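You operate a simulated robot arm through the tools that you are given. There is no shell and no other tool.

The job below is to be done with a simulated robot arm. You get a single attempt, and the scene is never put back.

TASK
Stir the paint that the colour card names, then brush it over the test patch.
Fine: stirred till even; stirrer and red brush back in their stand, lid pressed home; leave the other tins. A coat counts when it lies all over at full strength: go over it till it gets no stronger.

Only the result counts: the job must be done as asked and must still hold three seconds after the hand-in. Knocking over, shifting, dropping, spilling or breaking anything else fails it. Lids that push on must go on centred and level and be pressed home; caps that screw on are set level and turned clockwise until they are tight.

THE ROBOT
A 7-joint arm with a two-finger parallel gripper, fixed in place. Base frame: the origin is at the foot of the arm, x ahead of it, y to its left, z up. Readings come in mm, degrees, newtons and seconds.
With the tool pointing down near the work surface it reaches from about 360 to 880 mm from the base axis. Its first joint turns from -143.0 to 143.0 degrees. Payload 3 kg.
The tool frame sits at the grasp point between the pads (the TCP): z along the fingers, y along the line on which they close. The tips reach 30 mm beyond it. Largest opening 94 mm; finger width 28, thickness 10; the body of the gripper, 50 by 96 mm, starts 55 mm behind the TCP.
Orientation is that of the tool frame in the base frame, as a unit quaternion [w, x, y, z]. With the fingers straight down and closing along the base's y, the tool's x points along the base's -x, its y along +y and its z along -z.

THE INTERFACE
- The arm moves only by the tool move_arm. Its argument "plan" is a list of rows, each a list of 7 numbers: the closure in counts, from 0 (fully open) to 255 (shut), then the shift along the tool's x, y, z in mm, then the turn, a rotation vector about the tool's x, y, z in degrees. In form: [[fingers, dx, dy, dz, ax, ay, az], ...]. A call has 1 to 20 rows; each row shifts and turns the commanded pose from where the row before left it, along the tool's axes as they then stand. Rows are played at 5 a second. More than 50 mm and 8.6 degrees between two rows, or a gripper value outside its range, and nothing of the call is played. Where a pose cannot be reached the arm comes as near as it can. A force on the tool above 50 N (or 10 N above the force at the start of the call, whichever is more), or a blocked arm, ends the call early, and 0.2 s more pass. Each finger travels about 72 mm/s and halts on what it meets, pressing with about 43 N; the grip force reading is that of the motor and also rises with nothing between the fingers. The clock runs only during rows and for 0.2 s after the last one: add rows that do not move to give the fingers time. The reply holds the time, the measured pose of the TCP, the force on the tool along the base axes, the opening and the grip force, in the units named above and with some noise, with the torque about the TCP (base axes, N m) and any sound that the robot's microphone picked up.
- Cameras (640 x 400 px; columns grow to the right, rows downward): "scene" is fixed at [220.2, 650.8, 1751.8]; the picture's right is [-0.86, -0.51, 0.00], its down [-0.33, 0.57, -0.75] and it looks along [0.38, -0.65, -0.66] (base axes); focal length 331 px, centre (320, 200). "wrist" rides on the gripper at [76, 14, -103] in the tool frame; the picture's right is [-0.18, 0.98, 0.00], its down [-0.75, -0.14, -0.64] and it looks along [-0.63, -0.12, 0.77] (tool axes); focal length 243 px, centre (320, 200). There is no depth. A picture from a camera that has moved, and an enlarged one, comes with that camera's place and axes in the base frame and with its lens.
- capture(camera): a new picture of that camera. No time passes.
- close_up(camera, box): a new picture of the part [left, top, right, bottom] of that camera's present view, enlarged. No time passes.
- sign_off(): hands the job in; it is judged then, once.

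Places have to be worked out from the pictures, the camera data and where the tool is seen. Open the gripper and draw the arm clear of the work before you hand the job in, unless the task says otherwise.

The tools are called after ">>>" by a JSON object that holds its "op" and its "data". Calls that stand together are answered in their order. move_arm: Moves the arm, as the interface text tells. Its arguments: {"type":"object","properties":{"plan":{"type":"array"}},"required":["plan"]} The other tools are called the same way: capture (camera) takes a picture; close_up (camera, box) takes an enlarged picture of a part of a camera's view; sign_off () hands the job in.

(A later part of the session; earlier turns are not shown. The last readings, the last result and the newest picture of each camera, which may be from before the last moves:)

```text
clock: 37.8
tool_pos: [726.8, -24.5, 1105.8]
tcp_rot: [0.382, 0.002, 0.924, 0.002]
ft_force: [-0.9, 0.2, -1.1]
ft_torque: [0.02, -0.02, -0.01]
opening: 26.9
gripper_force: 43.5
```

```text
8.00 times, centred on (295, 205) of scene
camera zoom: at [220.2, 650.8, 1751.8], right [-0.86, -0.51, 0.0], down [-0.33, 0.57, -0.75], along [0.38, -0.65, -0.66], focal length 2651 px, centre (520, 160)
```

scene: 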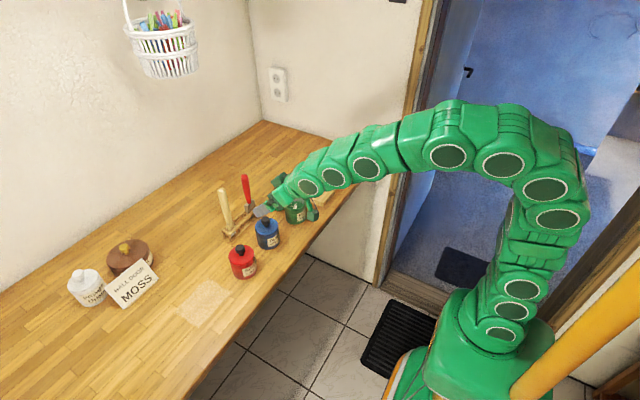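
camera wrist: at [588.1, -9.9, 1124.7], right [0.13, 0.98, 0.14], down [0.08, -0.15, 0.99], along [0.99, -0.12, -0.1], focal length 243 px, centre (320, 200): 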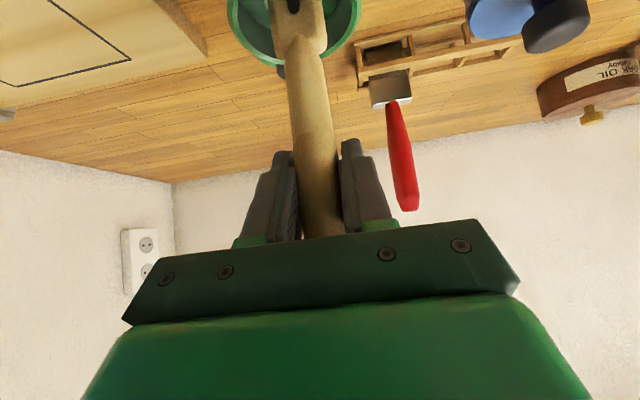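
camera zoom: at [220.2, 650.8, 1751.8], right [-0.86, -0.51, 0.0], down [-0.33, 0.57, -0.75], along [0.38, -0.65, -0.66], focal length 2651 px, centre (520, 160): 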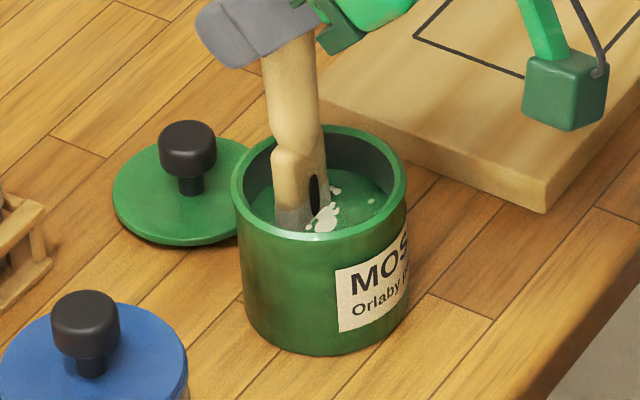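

The tin stays put and the flecks are moving. I continue stirring two quicker rounds.

>>> {"op": "move_arm", "data": {"plan": [[255, 2.28, 7.78, -2.28, 0, 0, 0], [255, 5.5, 3.22, -5.5, 0, 0, 0], [255, 5.5, -3.22, -5.5, 0, 0, 0], [255, 2.28, -7.78, -2.28, 0, 0, 0], [255, -2.28, -7.78, 2.28, 0, 0, 0], [255, -5.5, -3.22, 5.5, 0, 0, 0], [255, -5.5, 3.22, 5.5, 0, 0, 0], [255, -2.28, 7.78, 2.28, 0, 0, 0], [255, 2.28, 7.78, -2.28, 0, 0, 0], [255, 5.5, 3.22, -5.5, 0, 0, 0], [255, 5.5, -3.22, -5.5, 0, 0, 0], [255, 2.28, -7.78, -2.28, 0, 0, 0], [255, -2.28, -7.78, 2.28, 0, 0, 0], [255, -5.5, -3.22, 5.5, 0, 0, 0], [255, -5.5, 3.22, 5.5, 0, 0, 0], [255, -2.28, 7.78, 2.28, 0, 0, 0]]}}

>>> {"op": "close_up", "data": {"camera": "scene", "box": [275, 180, 315, 230]}}

```text
clock: 41.2
tool_pos: [726.3, -24.4, 1105.5]
tcp_rot: [0.382, 0.001, 0.924, 0.003]
ft_force: [-1.1, 0.4, -0.6]
ft_torque: [-0.02, -0.01, 0.0]
opening: 26.8
gripper_force: 42.9
```

```text
8.00 times, centred on (295, 205) of scene
camera zoom: at [220.2, 650.8, 1751.8], right [-0.86, -0.51, 0.0], down [-0.33, 0.57, -0.75], along [0.38, -0.65, -0.66], focal length 2651 px, centre (520, 160)
```

zoom: 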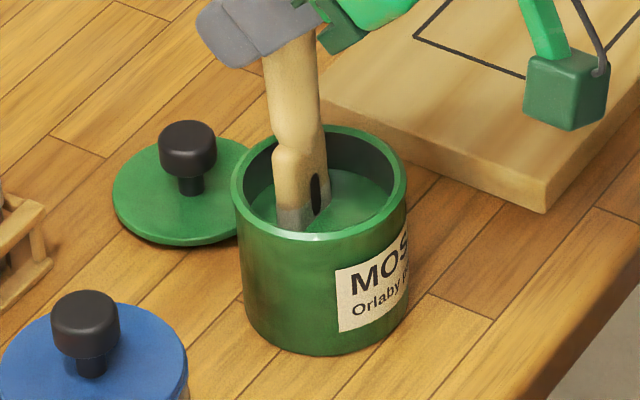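

The flecks look gone, but I stir two more rounds to be sure, ending in the centre.

>>> {"op": "move_arm", "data": {"plan": [[255, 2.28, 7.78, -2.28, 0, 0, 0], [255, 5.5, 3.22, -5.5, 0, 0, 0], [255, 5.5, -3.22, -5.5, 0, 0, 0], [255, 2.28, -7.78, -2.28, 0, 0, 0], [255, -2.28, -7.78, 2.28, 0, 0, 0], [255, -5.5, -3.22, 5.5, 0, 0, 0], [255, -5.5, 3.22, 5.5, 0, 0, 0], [255, -2.28, 7.78, 2.28, 0, 0, 0], [255, 2.28, 7.78, -2.28, 0, 0, 0], [255, 5.5, 3.22, -5.5, 0, 0, 0], [255, 5.5, -3.22, -5.5, 0, 0, 0], [255, 2.28, -7.78, -2.28, 0, 0, 0], [255, -2.28, -7.78, 2.28, 0, 0, 0], [255, -5.5, -3.22, 5.5, 0, 0, 0], [255, -5.5, 3.22, 5.5, 0, 0, 0], [255, -2.28, 7.78, 2.28, 0, 0, 0], [255, 7.78, 0, -7.78, 0, 0, 0], [255, 0, 0, 0, 0, 0, 0]]}}

>>> {"op": "close_up", "data": {"camera": "scene", "box": [275, 180, 315, 230]}}

```text
clock: 45.0
tool_pos: [714.8, -24.8, 1105.1]
tcp_rot: [0.382, 0.002, 0.924, 0.003]
ft_force: [-1.5, 0.0, -0.5]
ft_torque: [0.0, -0.01, 0.03]
opening: 27.0
gripper_force: 43.0
```

```text
8.00 times, centred on (295, 205) of scene
camera zoom: at [220.2, 650.8, 1751.8], right [-0.86, -0.51, 0.0], down [-0.33, 0.57, -0.75], along [0.38, -0.65, -0.66], focal length 2651 px, centre (520, 160)
```

zoom: 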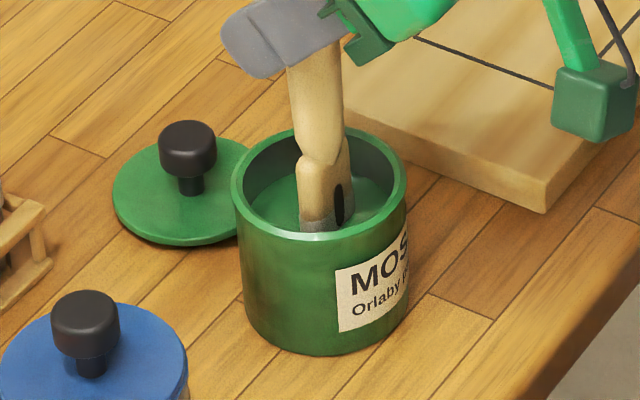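

The paint looks even. I raise the paddle just out of the paint, still inside the tin, and let it drip while I look.

>>> {"op": "move_arm", "data": {"plan": [[255, -7.07, 0, -7.07, 0, 0, 0], [255, -7.07, 0, -7.07, 0, 0, 0], [255, -7.07, 0, -7.07, 0, 0, 0], [255, -7.07, 0, -7.07, 0, 0, 0], [255, -7.07, 0, -7.07, 0, 0, 0], [255, 0, 0, 0, 0, 0, 0], [255, 0, 0, 0, 0, 0, 0], [255, 0, 0, 0, 0, 0, 0], [255, 0, 0, 0, 0, 0, 0], [255, 0, 0, 0, 0, 0, 0], [255, 0, 0, 0, 0, 0, 0], [255, 0, 0, 0, 0, 0, 0], [255, 0, 0, 0, 0, 0, 0], [255, 0, 0, 0, 0, 0, 0], [255, 0, 0, 0, 0, 0, 0]]}}

>>> {"op": "close_up", "data": {"camera": "scene", "box": [275, 180, 315, 230]}}

>>> {"op": "capture", "data": {"camera": "wrist"}}

```text
clock: 48.2
tool_pos: [715.6, -24.4, 1156.1]
tcp_rot: [0.382, 0.001, 0.924, 0.003]
ft_force: [0.8, -0.3, -0.3]
ft_torque: [-0.03, -0.01, -0.01]
opening: 27.1
gripper_force: 43.3
```

```text
8.00 times, centred on (295, 205) of scene
camera zoom: at [220.2, 650.8, 1751.8], right [-0.86, -0.51, 0.0], down [-0.33, 0.57, -0.75], along [0.38, -0.65, -0.66], focal length 2651 px, centre (520, 160)
```

zoom: 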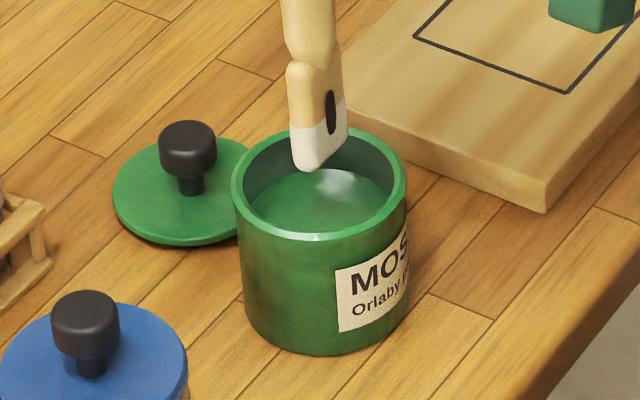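

```text
taken
camera wrist: at [588.7, -9.9, 1174.4], right [0.13, 0.98, 0.14], down [0.08, -0.15, 0.99], along [0.99, -0.12, -0.1], focal length 243 px, centre (320, 200)
```

wrist: 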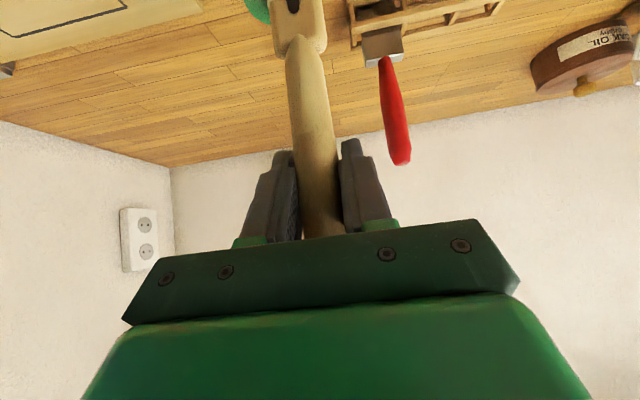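

The paint is even, with only a soft gloss highlight, and the paddle is clean of drips. I carry the stirrer back by the same lane to above its slot.

>>> {"op": "move_arm", "data": {"plan": [[255, -18.4, 0, -18.4, 0, 0, 0], [255, -17.7, 0, 17.7, 0, 0, 0], [255, -17.7, 0, 17.7, 0, 0, 0], [255, -17.7, 0, 17.7, 0, 0, 0], [255, 0, 35, 0, 0, 0, 0], [255, 0, 35, 0, 0, 0, 0], [255, 0, 35, 0, 0, 0, 0], [255, 0, 35, 0, 0, 0, 0], [255, 0, 35, 0, 0, 0, 0], [255, -10.6, 0, 31.8, 0, 0, 0], [255, -10.6, 0, 31.8, 0, 0, 0], [255, 0, 0, 0, 0, 0, 0]]}}

>>> {"op": "close_up", "data": {"camera": "scene", "box": [200, 165, 296, 245]}}

>>> {"op": "capture", "data": {"camera": "wrist"}}

```text
clock: 50.8
tool_pos: [850.7, 150.1, 1150.2]
tcp_rot: [0.382, 0.001, 0.924, 0.003]
ft_force: [0.6, -0.2, -1.2]
ft_torque: [0.01, 0.01, 0.0]
opening: 27.0
gripper_force: 42.9
```

```text
5.00 times, centred on (248, 205) of scene
camera zoom: at [220.2, 650.8, 1751.8], right [-0.86, -0.51, 0.0], down [-0.33, 0.57, -0.75], along [0.38, -0.65, -0.66], focal length 1657 px, centre (680, 175)
```

zoom: 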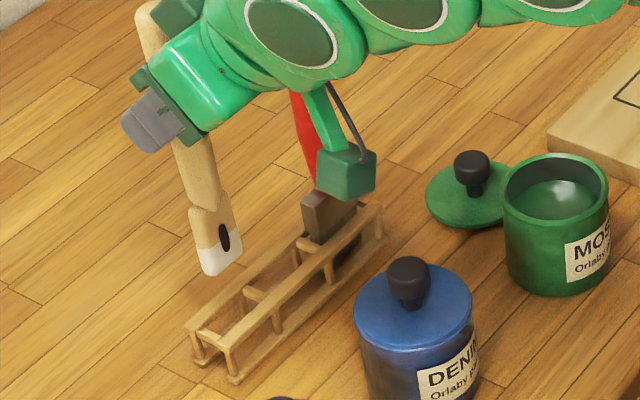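

```text
taken
camera wrist: at [722.8, 164.9, 1169.2], right [0.13, 0.98, 0.14], down [0.08, -0.15, 0.99], along [0.99, -0.12, -0.1], focal length 243 px, centre (320, 200)
```

wrist: 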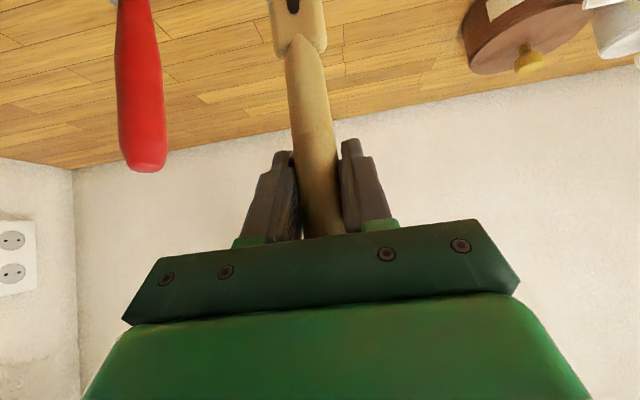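

The stirrer slid about 5 mm up in the grip when it met the tin floor, and its tip is some 2 mm nearer me. I correct x by +2 and lower part way to check the entry.

>>> {"op": "move_arm", "data": {"plan": [[255, -1.4, 0, 1.4, 0, 0, 0], [255, 7.07, 0, 7.07, 0, 0, 0], [255, 7.07, 0, 7.07, 0, 0, 0], [255, 0, 0, 0, 0, 0, 0]]}}

>>> {"op": "close_up", "data": {"camera": "scene", "box": [210, 195, 274, 245]}}

>>> {"op": "capture", "data": {"camera": "wrist"}}

```text
clock: 51.8
tool_pos: [852.1, 150.7, 1131.7]
tcp_rot: [0.381, 0.002, 0.925, 0.003]
ft_force: [-0.7, 0.2, 0.0]
ft_torque: [0.0, 0.05, 0.01]
opening: 26.7
gripper_force: 42.7
```

```text
8.00 times, centred on (242, 220) of scene
camera zoom: at [220.2, 650.8, 1751.8], right [-0.86, -0.51, 0.0], down [-0.33, 0.57, -0.75], along [0.38, -0.65, -0.66], focal length 2651 px, centre (944, 40)
```

zoom: 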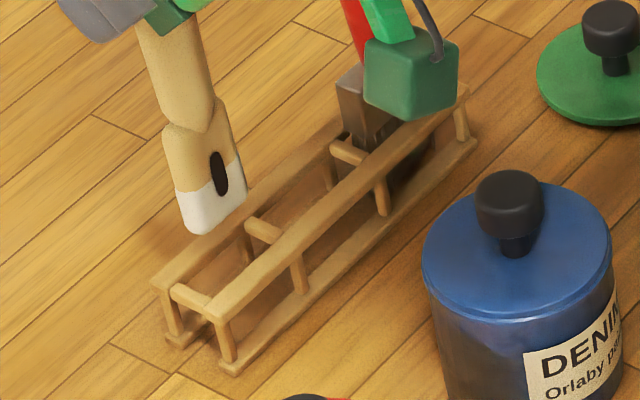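

```text
taken
camera wrist: at [725.4, 165.1, 1150.4], right [0.13, 0.98, 0.14], down [0.08, -0.15, 0.99], along [0.99, -0.12, -0.1], focal length 243 px, centre (320, 200)
```

wrist: 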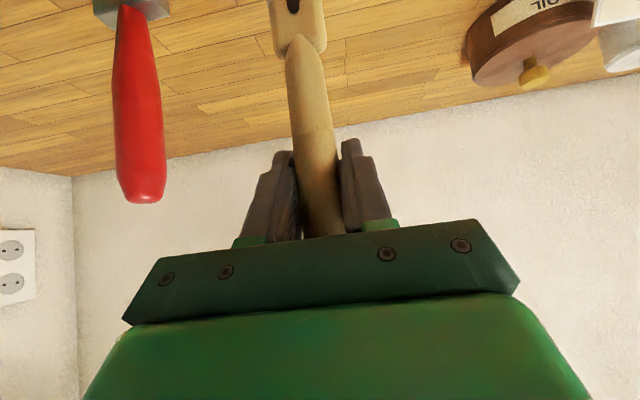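

The tip lines up with the end slot. I lower another 20 mm and check.

>>> {"op": "move_arm", "data": {"plan": [[255, 7.07, 0, 7.07, 0, 0, 0], [255, 7.07, 0, 7.07, 0, 0, 0], [255, 0, 0, 0, 0, 0, 0]]}}

>>> {"op": "close_up", "data": {"camera": "scene", "box": [210, 195, 274, 245]}}

>>> {"op": "close_up", "data": {"camera": "wrist", "box": [240, 0, 360, 75]}}

```text
clock: 52.6
tool_pos: [853.2, 150.0, 1112.2]
tcp_rot: [0.382, 0.002, 0.924, 0.002]
ft_force: [1.1, 0.1, -1.1]
ft_torque: [-0.02, -0.01, 0.01]
opening: 26.9
gripper_force: 42.7
```

```text
8.00 times, centred on (242, 220) of scene
camera zoom: at [220.2, 650.8, 1751.8], right [-0.86, -0.51, 0.0], down [-0.33, 0.57, -0.75], along [0.38, -0.65, -0.66], focal length 2651 px, centre (944, 40)
```

zoom: 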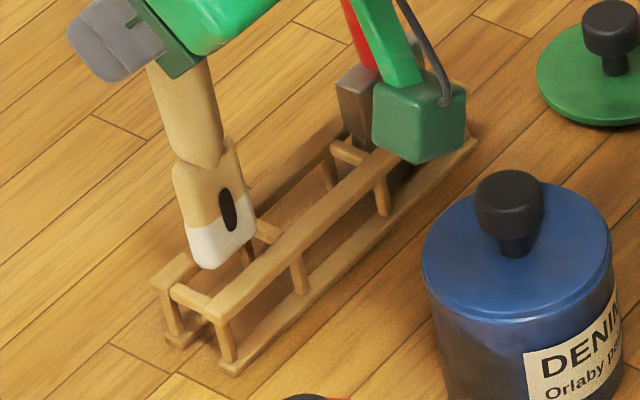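

```text
5.33 times, centred on (300, 38) of wrist
camera zoom: at [725.1, 165.2, 1130.8], right [0.13, 0.98, 0.14], down [0.08, -0.15, 0.99], along [0.99, -0.12, -0.1], focal length 1294 px, centre (427, 1067)
```

zoom: 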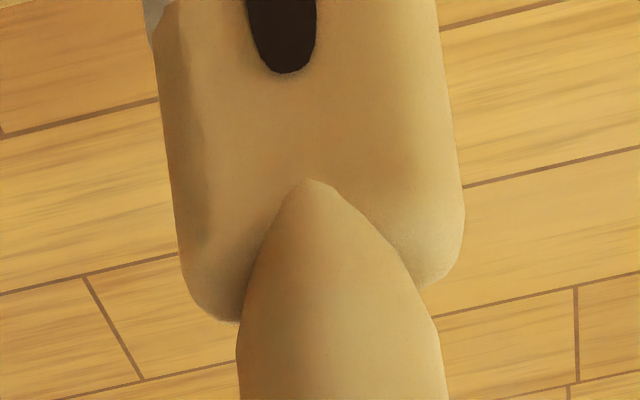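

It is about to enter the slot. I lower on in small steps with the force watched.

>>> {"op": "move_arm", "data": {"plan": [[255, 3.54, 0, 3.54, 0, 0, 0], [255, 3.54, 0, 3.54, 0, 0, 0], [255, 3.54, 0, 3.54, 0, 0, 0], [255, 0, 0, 0, 0, 0, 0]]}}

>>> {"op": "close_up", "data": {"camera": "scene", "box": [210, 195, 274, 245]}}

```text
clock: 53.6
tool_pos: [852.4, 150.4, 1098.7]
tcp_rot: [0.382, 0.002, 0.924, 0.002]
ft_force: [4.8, -0.2, 2.0]
ft_torque: [-0.04, -0.58, 0.08]
opening: 27.2
gripper_force: 43.2
```

```text
8.00 times, centred on (242, 220) of scene
camera zoom: at [220.2, 650.8, 1751.8], right [-0.86, -0.51, 0.0], down [-0.33, 0.57, -0.75], along [0.38, -0.65, -0.66], focal length 2651 px, centre (944, 40)
```

zoom: 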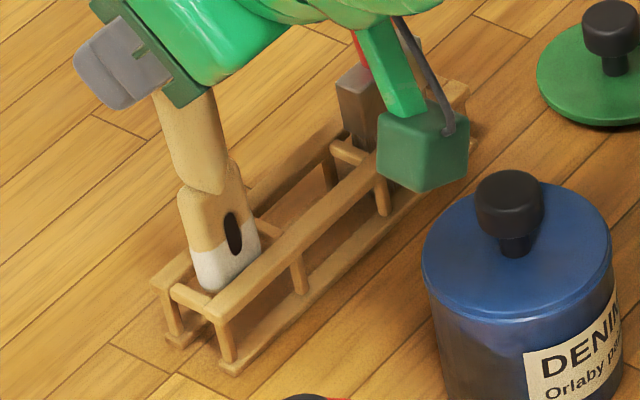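

A small +x force shows the tip rubbing on the near rail. I shift 2 mm outward and check.

>>> {"op": "move_arm", "data": {"plan": [[255, -1.5, 0, 1.5, 0, 0, 0], [255, 0, 0, 0, 0, 0, 0]]}}

```text
clock: 54.2
tool_pos: [854.1, 148.7, 1097.4]
tcp_rot: [0.382, 0.002, 0.924, 0.003]
ft_force: [0.1, 1.0, -0.9]
ft_torque: [0.0, 0.04, 0.03]
opening: 26.8
gripper_force: 43.0
```

Free again (no side force). I go on lowering in small steps.

>>> {"op": "move_arm", "data": {"plan": [[255, 3.54, 0.3, 3.54, 0, 0, 0], [255, 3.54, 0, 3.54, 0, 0, 0], [255, 0, 0, 0, 0, 0, 0]]}}

>>> {"op": "close_up", "data": {"camera": "scene", "box": [210, 195, 274, 245]}}

```text
clock: 55.0
tool_pos: [855.0, 149.5, 1087.1]
tcp_rot: [0.382, 0.001, 0.924, 0.003]
ft_force: [-0.3, -0.2, -0.6]
ft_torque: [-0.01, 0.0, -0.01]
opening: 26.7
gripper_force: 43.2
```

```text
8.00 times, centred on (242, 220) of scene
camera zoom: at [220.2, 650.8, 1751.8], right [-0.86, -0.51, 0.0], down [-0.33, 0.57, -0.75], along [0.38, -0.65, -0.66], focal length 2651 px, centre (944, 40)
```

zoom: 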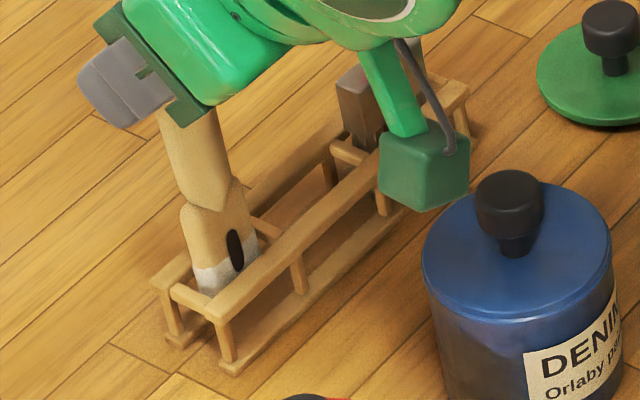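

It is sliding in freely. I keep lowering towards the expected bottom at TCP z about 1071.

>>> {"op": "move_arm", "data": {"plan": [[255, 2.83, 0, 2.83, 0, 0, 0], [255, 2.83, 0, 2.83, 0, 0, 0], [255, 1.42, 0, 1.42, 0, 0, 0], [255, 0, 0, 0, 0, 0, 0]]}}

```text
clock: 56.0
tool_pos: [854.5, 150.1, 1078.2]
tcp_rot: [0.381, 0.002, 0.925, 0.002]
ft_force: [-0.9, 0.4, -0.9]
ft_torque: [0.06, 0.07, 0.01]
opening: 26.8
gripper_force: 43.2
```

>>> {"op": "move_arm", "data": {"plan": [[255, 1.42, 0, 1.42, 0, 0, 0], [255, 1.42, 0, 1.42, 0, 0, 0], [255, 0, 0, 0, 0, 0, 0]]}}

```text
clock: 56.8
tool_pos: [854.5, 151.2, 1074.5]
tcp_rot: [0.382, 0.002, 0.924, 0.002]
ft_force: [1.1, -0.8, 0.2]
ft_torque: [-0.08, 0.0, 0.02]
opening: 26.6
gripper_force: 43.0
```

Still no contact; continuing in 1.5 mm steps.

>>> {"op": "move_arm", "data": {"plan": [[255, 1.06, 0, 1.06, 0, 0, 0], [255, 1.06, 0, 1.06, 0, 0, 0], [255, 0, 0, 0, 0, 0, 0]]}}

>>> {"op": "close_up", "data": {"camera": "scene", "box": [210, 195, 274, 245]}}

```text
clock: 57.6
tool_pos: [854.3, 150.2, 1069.8]
tcp_rot: [0.382, 0.002, 0.924, 0.003]
ft_force: [0.0, 0.1, -0.4]
ft_torque: [0.01, 0.03, -0.03]
opening: 26.9
gripper_force: 43.2
```

```text
8.00 times, centred on (242, 220) of scene
camera zoom: at [220.2, 650.8, 1751.8], right [-0.86, -0.51, 0.0], down [-0.33, 0.57, -0.75], along [0.38, -0.65, -0.66], focal length 2651 px, centre (944, 40)
```

zoom: 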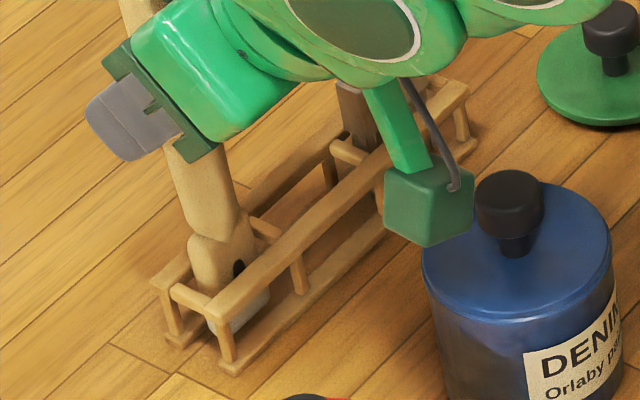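

Nearly home. I continue down a little more.

>>> {"op": "move_arm", "data": {"plan": [[255, 1.06, 0, 1.06, 0, 0, 0], [255, 1.06, 0, 1.06, 0, 0, 0], [255, 0, 0, 0, 0, 0, 0]]}}

```text
clock: 58.4
tool_pos: [855.0, 151.2, 1069.0]
tcp_rot: [0.384, 0.002, 0.923, 0.003]
ft_force: [-5.5, -0.2, 25.0]
ft_torque: [0.0, 0.54, 0.04]
opening: 27.0
gripper_force: 43.3
```

It stands on the stand's floor (25 N). I unload by 1 mm, open, and draw straight back.

>>> {"op": "move_arm", "data": {"plan": [[255, -0.8, 0, -0.8, 0, 0, 0], [255, 0, 0, 0, 0, 0, 0], [140, 0, 0, 0, 0, 0, 0], [0, 0, 0, 0, 0, 0, 0], [0, 0, 0, 0, 0, 0, 0], [0, 0, 0, 0, 0, 0, 0], [0, 10.6, 0, -10.6, 0, 0, 0], [0, 17.7, 0, -17.7, 0, 0, 0], [0, 17.7, 0, -17.7, 0, 0, 0], [0, 0, 0, 0, 0, 0, 0]]}}

>>> {"op": "capture", "data": {"camera": "wrist"}}

>>> {"op": "close_up", "data": {"camera": "scene", "box": [200, 165, 296, 245]}}

```text
clock: 60.6
tool_pos: [789.3, 152.1, 1068.1]
tcp_rot: [0.381, 0.002, 0.925, 0.002]
ft_force: [0.3, -0.2, 0.6]
ft_torque: [-0.01, -0.02, 0.01]
opening: 93.9
gripper_force: 0.1
```

```text
taken
camera wrist: at [661.8, 166.2, 1087.6], right [0.13, 0.98, 0.14], down [0.08, -0.15, 0.99], along [0.99, -0.12, -0.1], focal length 243 px, centre (320, 200)
```

wrist: 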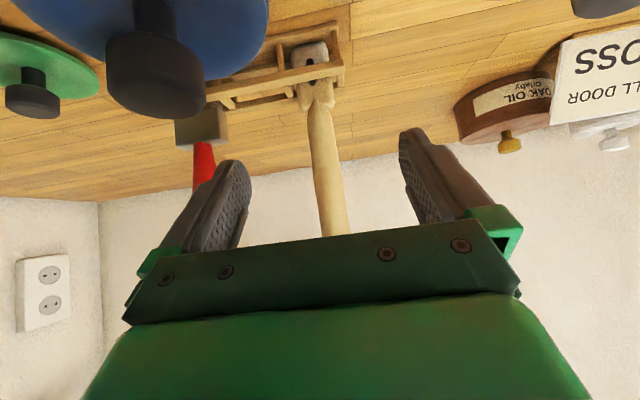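

```text
5.00 times, centred on (248, 205) of scene
camera zoom: at [220.2, 650.8, 1751.8], right [-0.86, -0.51, 0.0], down [-0.33, 0.57, -0.75], along [0.38, -0.65, -0.66], focal length 1657 px, centre (680, 175)
```

zoom: 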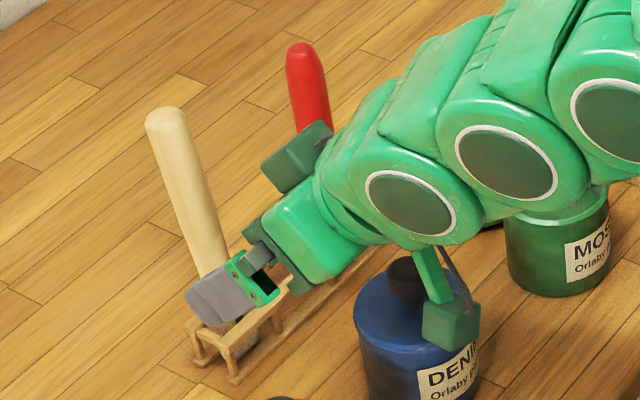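

The stirrer stands in its slot. Next I move across in front of the brush at y about 50.5, z about 1055.

>>> {"op": "move_arm", "data": {"plan": [[0, 0, -34, 0, 0, 0, 0], [0, 0, -34, 0, 0, 0, 0], [0, 0, -33.5, 0, 0, 0, 0], [0, 9.2, 0, 9.2, 0, 0, 0], [0, 0, 0, 0, 0, 0, 0]]}}

>>> {"op": "capture", "data": {"camera": "wrist"}}

>>> {"op": "close_up", "data": {"camera": "scene", "box": [200, 165, 296, 245]}}

```text
clock: 61.8
tool_pos: [789.7, 51.1, 1055.4]
tcp_rot: [0.381, 0.001, 0.924, 0.003]
ft_force: [0.2, 0.0, -0.1]
ft_torque: [0.02, 0.01, -0.01]
opening: 93.6
gripper_force: 0.0
```

```text
taken
camera wrist: at [662.5, 65.7, 1073.6], right [0.13, 0.98, 0.14], down [0.08, -0.15, 0.99], along [0.99, -0.12, -0.1], focal length 243 px, centre (320, 200)
```

wrist: 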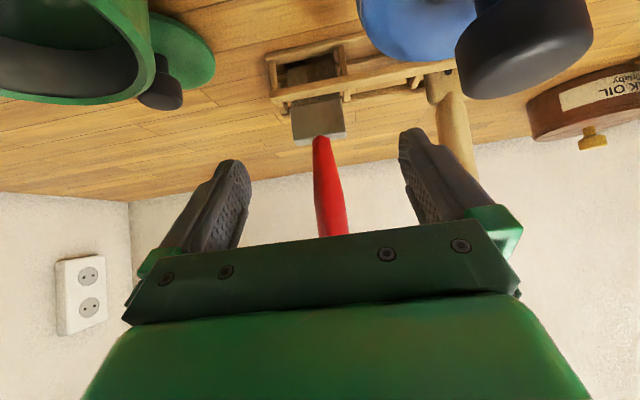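

```text
5.00 times, centred on (248, 205) of scene
camera zoom: at [220.2, 650.8, 1751.8], right [-0.86, -0.51, 0.0], down [-0.33, 0.57, -0.75], along [0.38, -0.65, -0.66], focal length 1657 px, centre (680, 175)
```

zoom: 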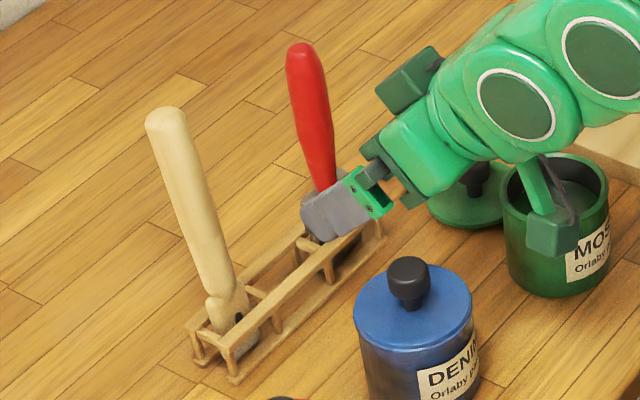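

The brush handle is centred between the fingers at y about 51. I move forward 59 mm onto its axis and check before closing.

>>> {"op": "move_arm", "data": {"plan": [[0, -13.9, 0, 13.9, 0, 0, 0], [0, -13.9, 0, 13.9, 0, 0, 0], [0, -13.9, 0, 13.9, 0, 0, 0], [0, 0, 0, 0, 0, 0, 0]]}}

>>> {"op": "capture", "data": {"camera": "wrist"}}

>>> {"op": "close_up", "data": {"camera": "scene", "box": [210, 165, 290, 235]}}

```text
clock: 62.8
tool_pos: [849.0, 49.9, 1054.8]
tcp_rot: [0.382, 0.001, 0.924, 0.003]
ft_force: [0.1, 0.3, 1.4]
ft_torque: [0.01, 0.04, 0.0]
opening: 94.1
gripper_force: 0.1
```

```text
taken
camera wrist: at [721.9, 63.8, 1073.9], right [0.13, 0.98, 0.14], down [0.08, -0.15, 0.99], along [0.99, -0.12, -0.1], focal length 243 px, centre (320, 200)
```

wrist: 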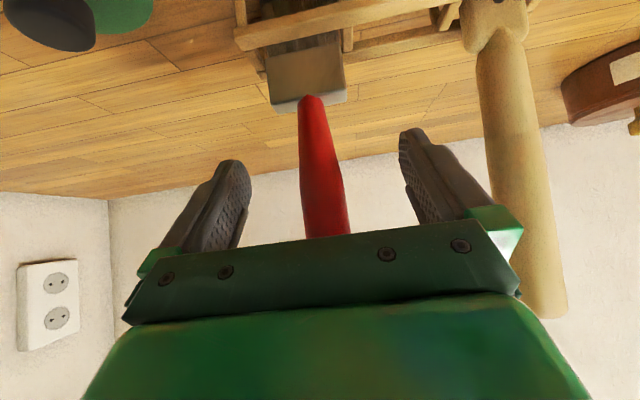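

```text
5.71 times, centred on (250, 200) of scene
camera zoom: at [220.2, 650.8, 1751.8], right [-0.86, -0.51, 0.0], down [-0.33, 0.57, -0.75], along [0.38, -0.65, -0.66], focal length 1894 px, centre (720, 200)
```

zoom: 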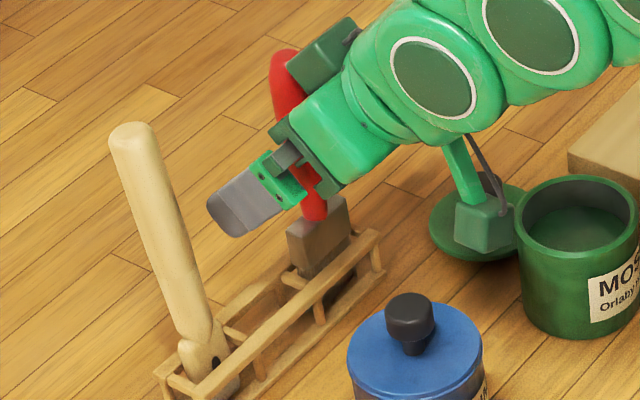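

The brush handle is at the TCP. I close on it.

>>> {"op": "move_arm", "data": {"plan": [[255, 0, 0, 0, 0, 0, 0], [255, 0, 0, 0, 0, 0, 0], [255, 0, 0, 0, 0, 0, 0], [255, 0, 0, 0, 0, 0, 0], [255, 0, 0, 0, 0, 0, 0]]}}

>>> {"op": "capture", "data": {"camera": "wrist"}}

```text
clock: 64.0
tool_pos: [848.2, 48.7, 1055.7]
tcp_rot: [0.382, 0.001, 0.924, 0.003]
ft_force: [-0.3, 0.1, -0.1]
ft_torque: [0.01, 0.01, -0.01]
opening: 25.7
gripper_force: 43.5
```

```text
taken
camera wrist: at [721.8, 63.9, 1073.9], right [0.13, 0.98, 0.14], down [0.08, -0.15, 0.99], along [0.99, -0.12, -0.1], focal length 243 px, centre (320, 200)
```

wrist: 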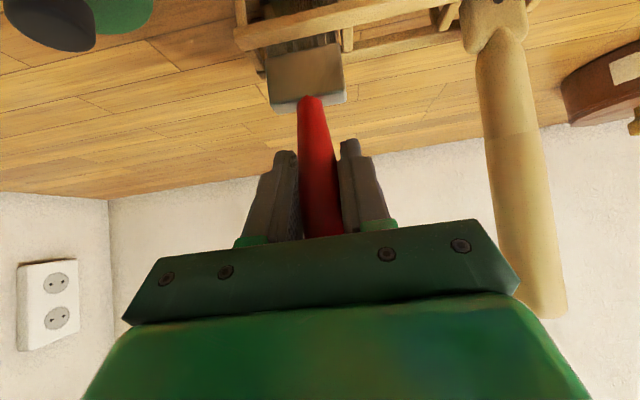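

Gripped (25.7 mm); brush home TCP is (848.5,49.5,1055.5). I lift it straight up and look.

>>> {"op": "move_arm", "data": {"plan": [[255, -3.54, 0, -3.54, 0, 0, 0], [255, -7.07, 0, -7.07, 0, 0, 0], [255, -10.6, 0, -10.6, 0, 0, 0], [255, -14.1, 0, -14.1, 0, 0, 0], [255, -17.7, 0, -17.7, 0, 0, 0], [255, -17.7, 0, -17.7, 0, 0, 0], [255, 0, 0, 0, 0, 0, 0]]}}

>>> {"op": "close_up", "data": {"camera": "scene", "box": [210, 150, 306, 230]}}

>>> {"op": "capture", "data": {"camera": "wrist"}}

```text
clock: 65.6
tool_pos: [849.2, 50.6, 1155.3]
tcp_rot: [0.381, 0.002, 0.925, 0.002]
ft_force: [0.2, -0.2, -0.5]
ft_torque: [0.0, 0.01, 0.02]
opening: 25.8
gripper_force: 43.1
```

```text
5.00 times, centred on (258, 190) of scene
camera zoom: at [220.2, 650.8, 1751.8], right [-0.86, -0.51, 0.0], down [-0.33, 0.57, -0.75], along [0.38, -0.65, -0.66], focal length 1657 px, centre (630, 250)
```

zoom: 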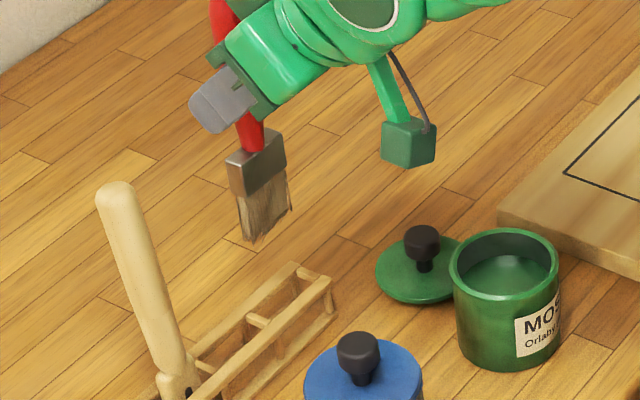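

```text
taken
camera wrist: at [721.8, 65.1, 1173.3], right [0.13, 0.98, 0.14], down [0.08, -0.15, 0.99], along [0.99, -0.12, -0.1], focal length 243 px, centre (320, 200)
```

wrist: 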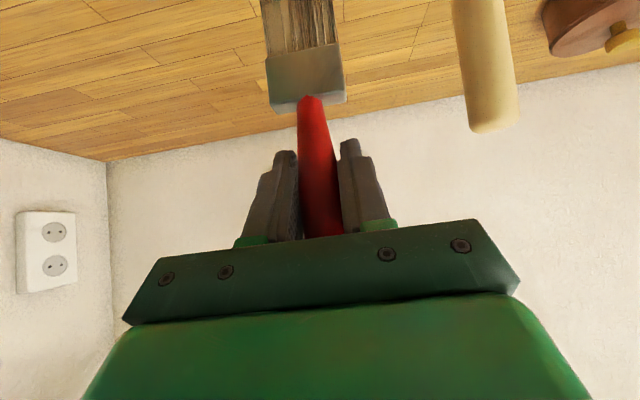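

The brush is free; its bristle tip is about 126 mm below the TCP. I carry it over the green tin.

>>> {"op": "move_arm", "data": {"plan": [[255, 20.9, 0, -20.9, 0, 0, 0], [255, 20.9, 0, -20.9, 0, 0, 0], [255, 0, -37.5, 0, 0, 0, 0], [255, 0, -37.5, 0, 0, 0, 0], [255, 17.7, 0, -17.7, 0, 0, 0], [255, 17.7, 0, -17.7, 0, 0, 0], [255, 17.7, 0, -17.7, 0, 0, 0], [255, 0, 0, 0, 0, 0, 0]]}}

>>> {"op": "close_up", "data": {"camera": "scene", "box": [265, 160, 329, 240]}}

>>> {"op": "capture", "data": {"camera": "wrist"}}

```text
clock: 67.4
tool_pos: [716.3, -24.4, 1155.1]
tcp_rot: [0.381, 0.001, 0.924, 0.003]
ft_force: [-0.3, 0.0, -0.9]
ft_torque: [0.05, 0.03, 0.0]
opening: 25.9
gripper_force: 42.9
```

```text
5.00 times, centred on (297, 200) of scene
camera zoom: at [220.2, 650.8, 1751.8], right [-0.86, -0.51, 0.0], down [-0.33, 0.57, -0.75], along [0.38, -0.65, -0.66], focal length 1657 px, centre (435, 200)
```

zoom: 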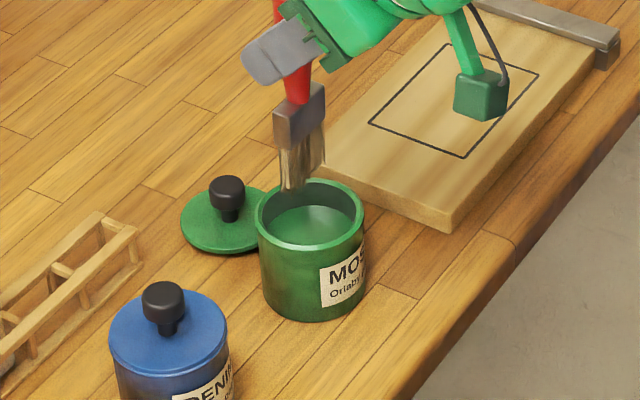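

```text
taken
camera wrist: at [588.6, -9.9, 1173.7], right [0.13, 0.98, 0.14], down [0.08, -0.15, 0.99], along [0.99, -0.12, -0.1], focal length 243 px, centre (320, 200)
```

wrist: 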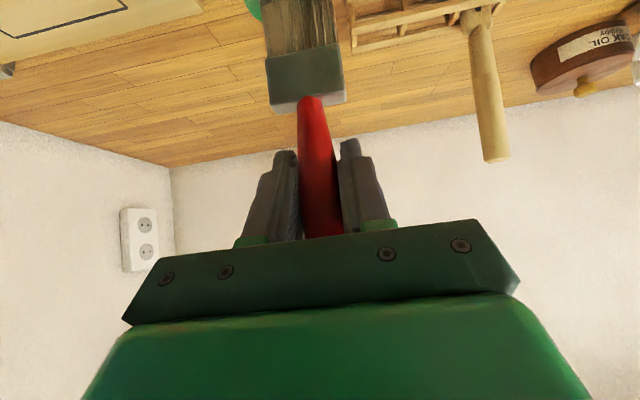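

The brush is over the tin. I dip it to TCP z about 1093, some 15 mm under the paint surface by my estimate.

>>> {"op": "move_arm", "data": {"plan": [[255, 8.1, 0, 6.1, 0, 0, 0], [255, 10.6, 0, 10.6, 0, 0, 0], [255, 10.6, 0, 10.6, 0, 0, 0], [255, 5.3, 0, 5.3, 0, 0, 0], [255, 0, 0, 0, 0, 0, 0]]}}

>>> {"op": "close_up", "data": {"camera": "scene", "box": [275, 180, 315, 230]}}

```text
clock: 68.6
tool_pos: [711.5, -26.4, 1108.1]
tcp_rot: [0.382, 0.001, 0.924, 0.003]
ft_force: [-0.2, -0.7, -1.2]
ft_torque: [0.01, 0.02, -0.01]
opening: 25.8
gripper_force: 42.8
```

```text
8.00 times, centred on (295, 205) of scene
camera zoom: at [220.2, 650.8, 1751.8], right [-0.86, -0.51, 0.0], down [-0.33, 0.57, -0.75], along [0.38, -0.65, -0.66], focal length 2651 px, centre (520, 160)
```

zoom: 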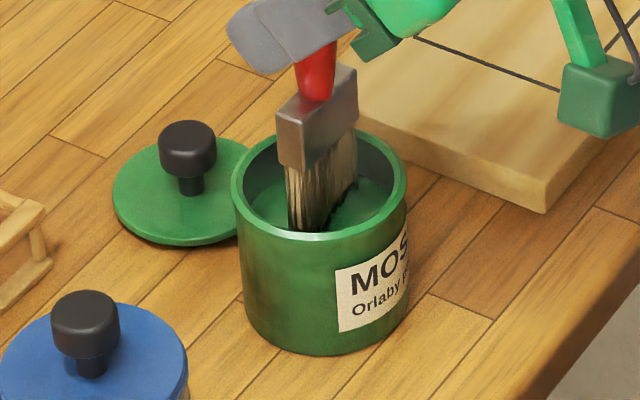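

It is touching the paint now, inside the rim. I centre 3 mm outward and dip 12 mm deeper, hold, and raise.

>>> {"op": "move_arm", "data": {"plan": [[255, -2.1, 1.5, 2.1, 0, 0, 0], [255, 4.24, 0, 4.24, 0, 0, 0], [255, 4.24, 0, 4.24, 0, 0, 0], [255, 0, 0, 0, 0, 0, 0], [255, 0, 0, 0, 0, 0, 0], [255, 0, 0, 0, 0, 0, 0]]}}

>>> {"op": "close_up", "data": {"camera": "scene", "box": [275, 180, 315, 230]}}

```text
clock: 70.0
tool_pos: [716.7, -24.7, 1095.6]
tcp_rot: [0.382, 0.001, 0.924, 0.003]
ft_force: [0.3, 0.1, -0.2]
ft_torque: [-0.01, -0.01, 0.04]
opening: 26.0
gripper_force: 43.0
```

```text
8.00 times, centred on (295, 205) of scene
camera zoom: at [220.2, 650.8, 1751.8], right [-0.86, -0.51, 0.0], down [-0.33, 0.57, -0.75], along [0.38, -0.65, -0.66], focal length 2651 px, centre (520, 160)
```

zoom: 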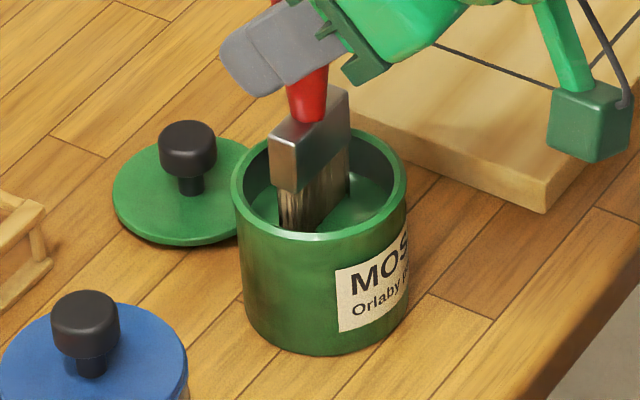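

Well dipped. I raise slowly until the bristles are clear of the paint but still over the tin, and wait for drips.

>>> {"op": "move_arm", "data": {"plan": [[255, -5, 0, -5, 0, 0, 0], [255, -5, 0, -5, 0, 0, 0], [255, -7.07, 0, -7.07, 0, 0, 0], [255, -7.07, 0, -7.07, 0, 0, 0], [255, -7.07, 0, -7.07, 0, 0, 0], [255, 0, 0, 0, 0, 0, 0], [255, 0, 0, 0, 0, 0, 0], [255, 0, 0, 0, 0, 0, 0], [255, 0, 0, 0, 0, 0, 0], [255, 0, 0, 0, 0, 0, 0], [255, 0, 0, 0, 0, 0, 0], [255, 0, 0, 0, 0, 0, 0], [255, 0, 0, 0, 0, 0, 0], [255, 0, 0, 0, 0, 0, 0], [255, 0, 0, 0, 0, 0, 0]]}}

>>> {"op": "close_up", "data": {"camera": "scene", "box": [275, 170, 323, 230]}}

>>> {"op": "close_up", "data": {"camera": "scene", "box": [295, 150, 365, 210]}}

>>> {"op": "capture", "data": {"camera": "wrist"}}

```text
clock: 73.2
tool_pos: [716.8, -23.7, 1139.3]
tcp_rot: [0.382, 0.002, 0.924, 0.002]
ft_force: [-0.6, 0.0, -0.5]
ft_torque: [0.01, 0.0, 0.01]
opening: 25.6
gripper_force: 43.0
```

```text
6.67 times, centred on (299, 200) of scene
camera zoom: at [220.2, 650.8, 1751.8], right [-0.86, -0.51, 0.0], down [-0.33, 0.57, -0.75], along [0.38, -0.65, -0.66], focal length 2210 px, centre (460, 200)
```

zoom: 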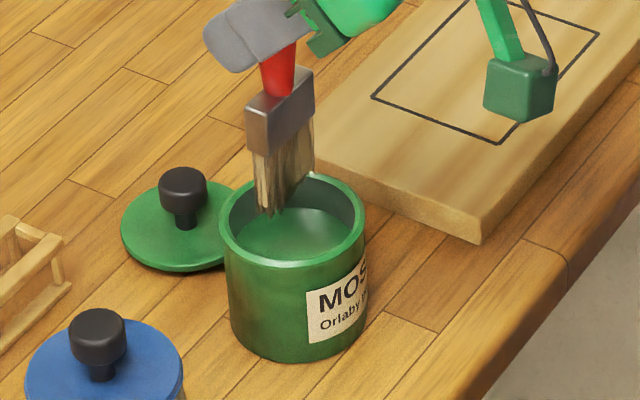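

```text
6.67 times, centred on (330, 180) of scene
camera zoom: at [220.2, 650.8, 1751.8], right [-0.86, -0.51, 0.0], down [-0.33, 0.57, -0.75], along [0.38, -0.65, -0.66], focal length 2210 px, centre (253, 333)
```

zoom: 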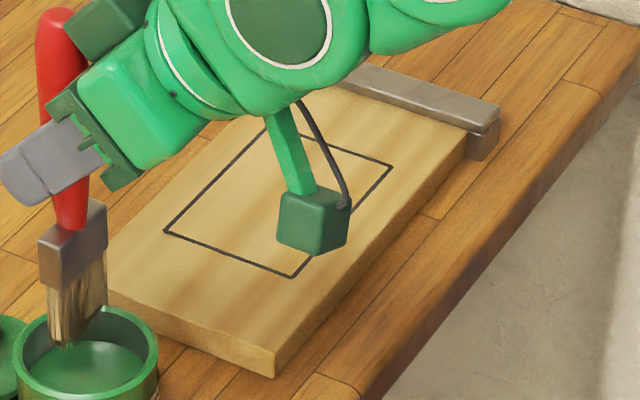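

```text
taken
camera wrist: at [588.7, -9.5, 1159.4], right [0.13, 0.98, 0.14], down [0.08, -0.15, 0.99], along [0.99, -0.12, -0.1], focal length 243 px, centre (320, 200)
```

wrist: 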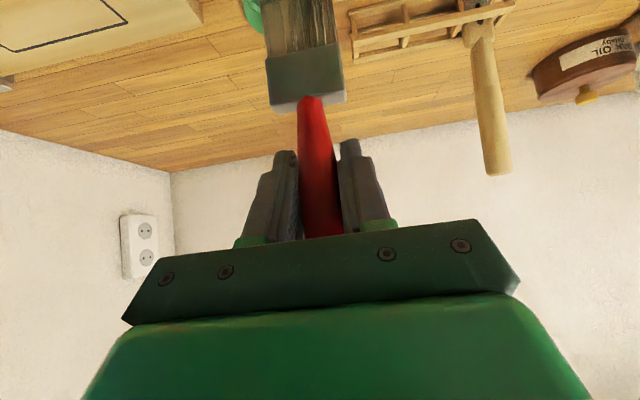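

The bristles show no colour but the dip was real; I'll see from the mark. The patch works out to x 685–772, y -186 to -311 on the board top (z about 948). I carry the brush over its near corner.

>>> {"op": "move_arm", "data": {"plan": [[255, -8.5, 0, -8.5, 0, 0, 0], [255, 0, -36, 0, 0, 0, 0], [255, 0, -36, 0, 0, 0, 0], [255, 0, -36, 0, 0, 0, 0], [255, 0, -36, 0, 0, 0, 0], [255, 0, -37, 0, 0, 0, 0], [255, 14, 0, -14, 0, 0, 0], [255, 17.7, 0, 17.7, 0, 0, 0], [255, 17.7, 0, 17.7, 0, 0, 0], [255, 0, 0, 0, 0, 0, 0]]}}

>>> {"op": "close_up", "data": {"camera": "scene", "box": [285, 140, 365, 210]}}

>>> {"op": "capture", "data": {"camera": "wrist"}}

```text
clock: 75.4
tool_pos: [695.2, -205.1, 1099.3]
tcp_rot: [0.381, 0.0, 0.924, 0.003]
ft_force: [0.4, -0.8, -0.6]
ft_torque: [-0.03, 0.02, -0.01]
opening: 25.4
gripper_force: 42.4
```

```text
5.71 times, centred on (325, 175) of scene
camera zoom: at [220.2, 650.8, 1751.8], right [-0.86, -0.51, 0.0], down [-0.33, 0.57, -0.75], along [0.38, -0.65, -0.66], focal length 1894 px, centre (291, 343)
```

zoom: 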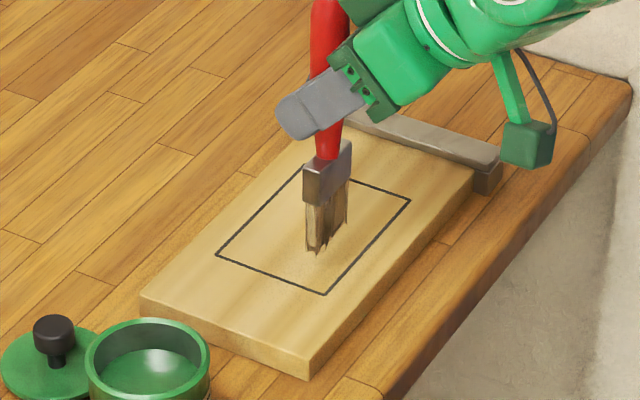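

```text
taken
camera wrist: at [567.9, -191.0, 1118.7], right [0.13, 0.98, 0.14], down [0.08, -0.15, 0.99], along [0.99, -0.12, -0.1], focal length 243 px, centre (320, 200)
```

wrist: 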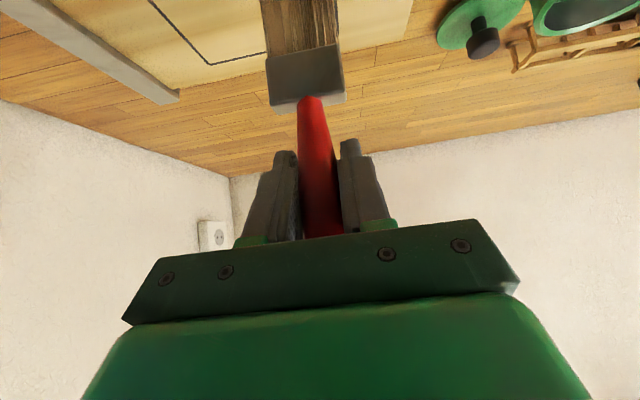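

The outline fits my numbers. I lower slowly to find the board with the bristles.

>>> {"op": "move_arm", "data": {"plan": [[255, 8.5, 0, 5.7, 0, 0, 0], [255, 5.66, 0, 5.66, 0, 0, 0], [255, 3.54, 0, 3.54, 0, 0, 0], [255, 0, 0, 0, 0, 0, 0]]}}

>>> {"op": "close_up", "data": {"camera": "scene", "box": [295, 150, 351, 205]}}

```text
clock: 76.4
tool_pos: [693.5, -205.4, 1076.9]
tcp_rot: [0.381, 0.002, 0.924, 0.003]
ft_force: [-0.4, -0.5, -0.2]
ft_torque: [-0.01, 0.02, 0.0]
opening: 25.8
gripper_force: 43.1
```

```text
7.27 times, centred on (323, 178) of scene
camera zoom: at [220.2, 650.8, 1751.8], right [-0.86, -0.51, 0.0], down [-0.33, 0.57, -0.75], along [0.38, -0.65, -0.66], focal length 2410 px, centre (298, 364)
```

zoom: 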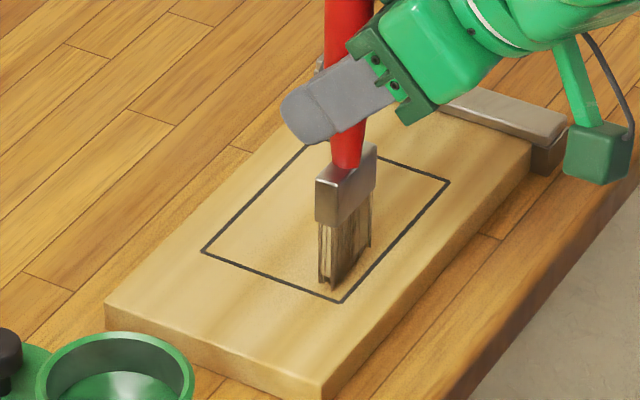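

Nearly touching. I lower a few millimetres more.

>>> {"op": "move_arm", "data": {"plan": [[255, 1.42, 0, 1.42, 0, 0, 0], [255, 1.42, 0, 1.42, 0, 0, 0], [255, 1.42, 0, 1.42, 0, 0, 0], [255, 0, 0, 0, 0, 0, 0]]}}

>>> {"op": "close_up", "data": {"camera": "scene", "box": [295, 150, 351, 205]}}

```text
clock: 77.4
tool_pos: [694.5, -206.1, 1074.4]
tcp_rot: [0.384, 0.002, 0.923, 0.002]
ft_force: [0.4, 5.5, 34.8]
ft_torque: [-0.08, -0.13, 0.03]
opening: 25.9
gripper_force: 43.5
```

```text
7.27 times, centred on (323, 178) of scene
camera zoom: at [220.2, 650.8, 1751.8], right [-0.86, -0.51, 0.0], down [-0.33, 0.57, -0.75], along [0.38, -0.65, -0.66], focal length 2410 px, centre (298, 364)
```

zoom: 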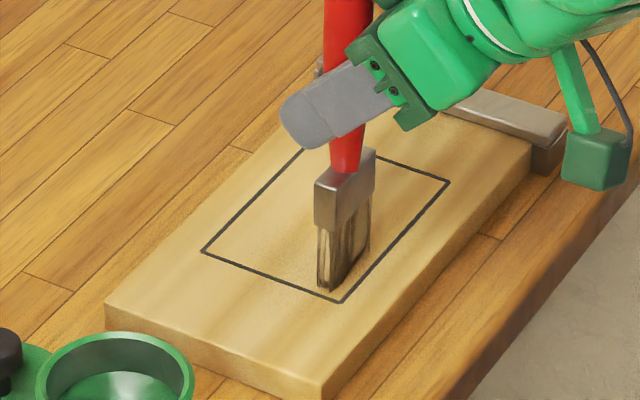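

Contact is firm (35 N at TCP z 1074.4). I ease to a light pressure and check it.

>>> {"op": "move_arm", "data": {"plan": [[255, -0.9, 0, -0.9, 0, 0, 0], [255, 0, 0, 0, 0, 0, 0]]}}

```text
clock: 78.0
tool_pos: [694.4, -204.7, 1073.7]
tcp_rot: [0.382, 0.001, 0.924, 0.003]
ft_force: [3.3, 3.2, 30.9]
ft_torque: [-0.04, -0.46, 0.01]
opening: 25.8
gripper_force: 43.5
```

Still 31 N; I ease a further 1.2 mm.

>>> {"op": "move_arm", "data": {"plan": [[255, -0.85, 0, -0.85, 0, 0, 0], [255, 0, 0, 0, 0, 0, 0]]}}

```text
clock: 78.6
tool_pos: [693.9, -204.2, 1074.2]
tcp_rot: [0.381, 0.001, 0.925, 0.003]
ft_force: [2.8, -1.1, 21.3]
ft_torque: [-0.03, -0.31, -0.01]
opening: 26.0
gripper_force: 43.1
```

>>> {"op": "move_arm", "data": {"plan": [[255, -0.7, 0, -0.7, 0, 0, 0], [255, 0, 0, 0, 0, 0, 0]]}}

>>> {"op": "close_up", "data": {"camera": "scene", "box": [295, 150, 351, 205]}}

```text
clock: 79.2
tool_pos: [694.0, -204.8, 1074.4]
tcp_rot: [0.381, 0.002, 0.925, 0.003]
ft_force: [-1.0, -0.4, -0.3]
ft_torque: [0.0, 0.0, -0.02]
opening: 25.8
gripper_force: 42.6
```

```text
7.27 times, centred on (323, 178) of scene
camera zoom: at [220.2, 650.8, 1751.8], right [-0.86, -0.51, 0.0], down [-0.33, 0.57, -0.75], along [0.38, -0.65, -0.66], focal length 2410 px, centre (298, 364)
```

zoom: 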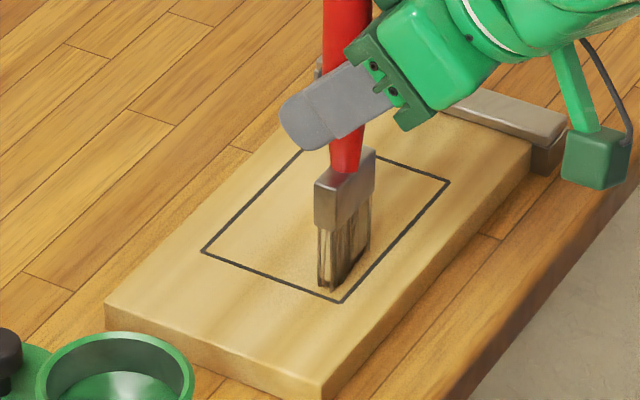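

Free again, so touch is at about 1074.3. I press a light 0.8 mm and make a first stroke along x across the patch.

>>> {"op": "move_arm", "data": {"plan": [[255, 0.6, 0, 0.6, 0, 0, 0], [255, -7.07, 0, 7.07, 0, 0, 0], [255, -10.6, 0, 10.6, 0, 0, 0], [255, -10.6, 0, 10.6, 0, 0, 0], [255, -10.6, 0, 10.6, 0, 0, 0], [255, -10.6, 0, 10.6, 0, 0, 0], [255, 0, 0, 0, 0, 0, 0]]}}

>>> {"op": "close_up", "data": {"camera": "scene", "box": [295, 150, 351, 205]}}

```text
clock: 80.8
tool_pos: [764.4, -206.1, 1075.3]
tcp_rot: [0.382, 0.001, 0.924, 0.003]
ft_force: [0.2, 0.5, 0.5]
ft_torque: [-0.02, 0.01, 0.01]
opening: 25.7
gripper_force: 42.7
```

```text
7.27 times, centred on (323, 178) of scene
camera zoom: at [220.2, 650.8, 1751.8], right [-0.86, -0.51, 0.0], down [-0.33, 0.57, -0.75], along [0.38, -0.65, -0.66], focal length 2410 px, centre (298, 364)
```

zoom: 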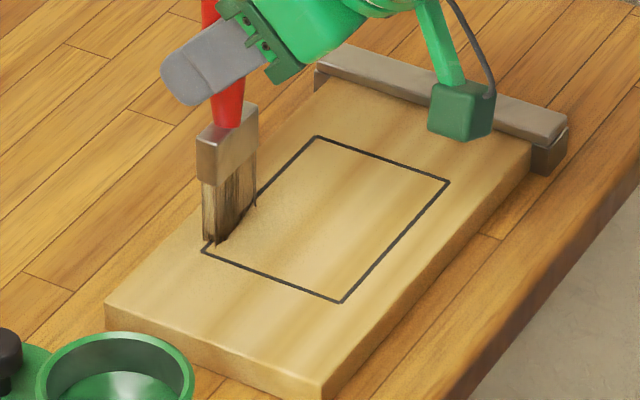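

No mark and no force, so contact was lost. I press 2 mm lower here and stroke back.

>>> {"op": "move_arm", "data": {"plan": [[255, 0.7, 0, 0.7, 0, 0, 0], [255, 0.7, 0, 0.7, 0, 0, 0], [255, 0, 0, 0, 0, 0, 0]]}}

```text
clock: 81.6
tool_pos: [764.0, -206.1, 1074.0]
tcp_rot: [0.384, 0.002, 0.923, 0.002]
ft_force: [-2.0, 1.3, 22.1]
ft_torque: [-0.05, 0.21, -0.02]
opening: 25.9
gripper_force: 42.8
```

Now 22 N. I stroke back about 30 mm and look for paint.

>>> {"op": "move_arm", "data": {"plan": [[255, 5.3, 0, -5.3, 0, 0, 0], [255, 7.07, 0, -7.07, 0, 0, 0], [255, 7.07, 0, -7.07, 0, 0, 0], [255, 0, 0, 0, 0, 0, 0]]}}

>>> {"op": "close_up", "data": {"camera": "scene", "box": [295, 150, 351, 205]}}

```text
clock: 82.6
tool_pos: [735.7, -205.3, 1071.6]
tcp_rot: [0.381, 0.001, 0.924, 0.003]
ft_force: [2.0, -0.7, 10.0]
ft_torque: [-0.05, -0.26, 0.02]
opening: 25.8
gripper_force: 42.9
```

```text
7.27 times, centred on (323, 178) of scene
camera zoom: at [220.2, 650.8, 1751.8], right [-0.86, -0.51, 0.0], down [-0.33, 0.57, -0.75], along [0.38, -0.65, -0.66], focal length 2410 px, centre (298, 364)
```

zoom: 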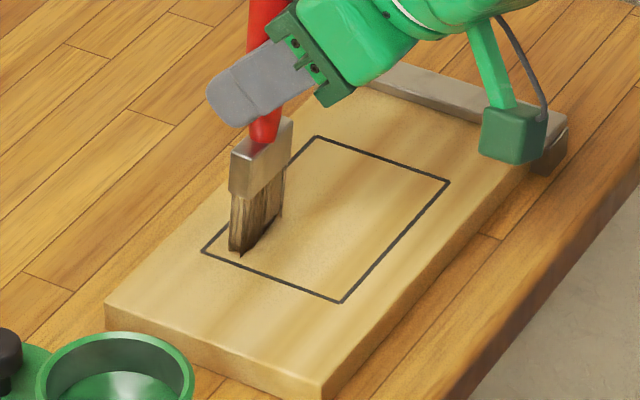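

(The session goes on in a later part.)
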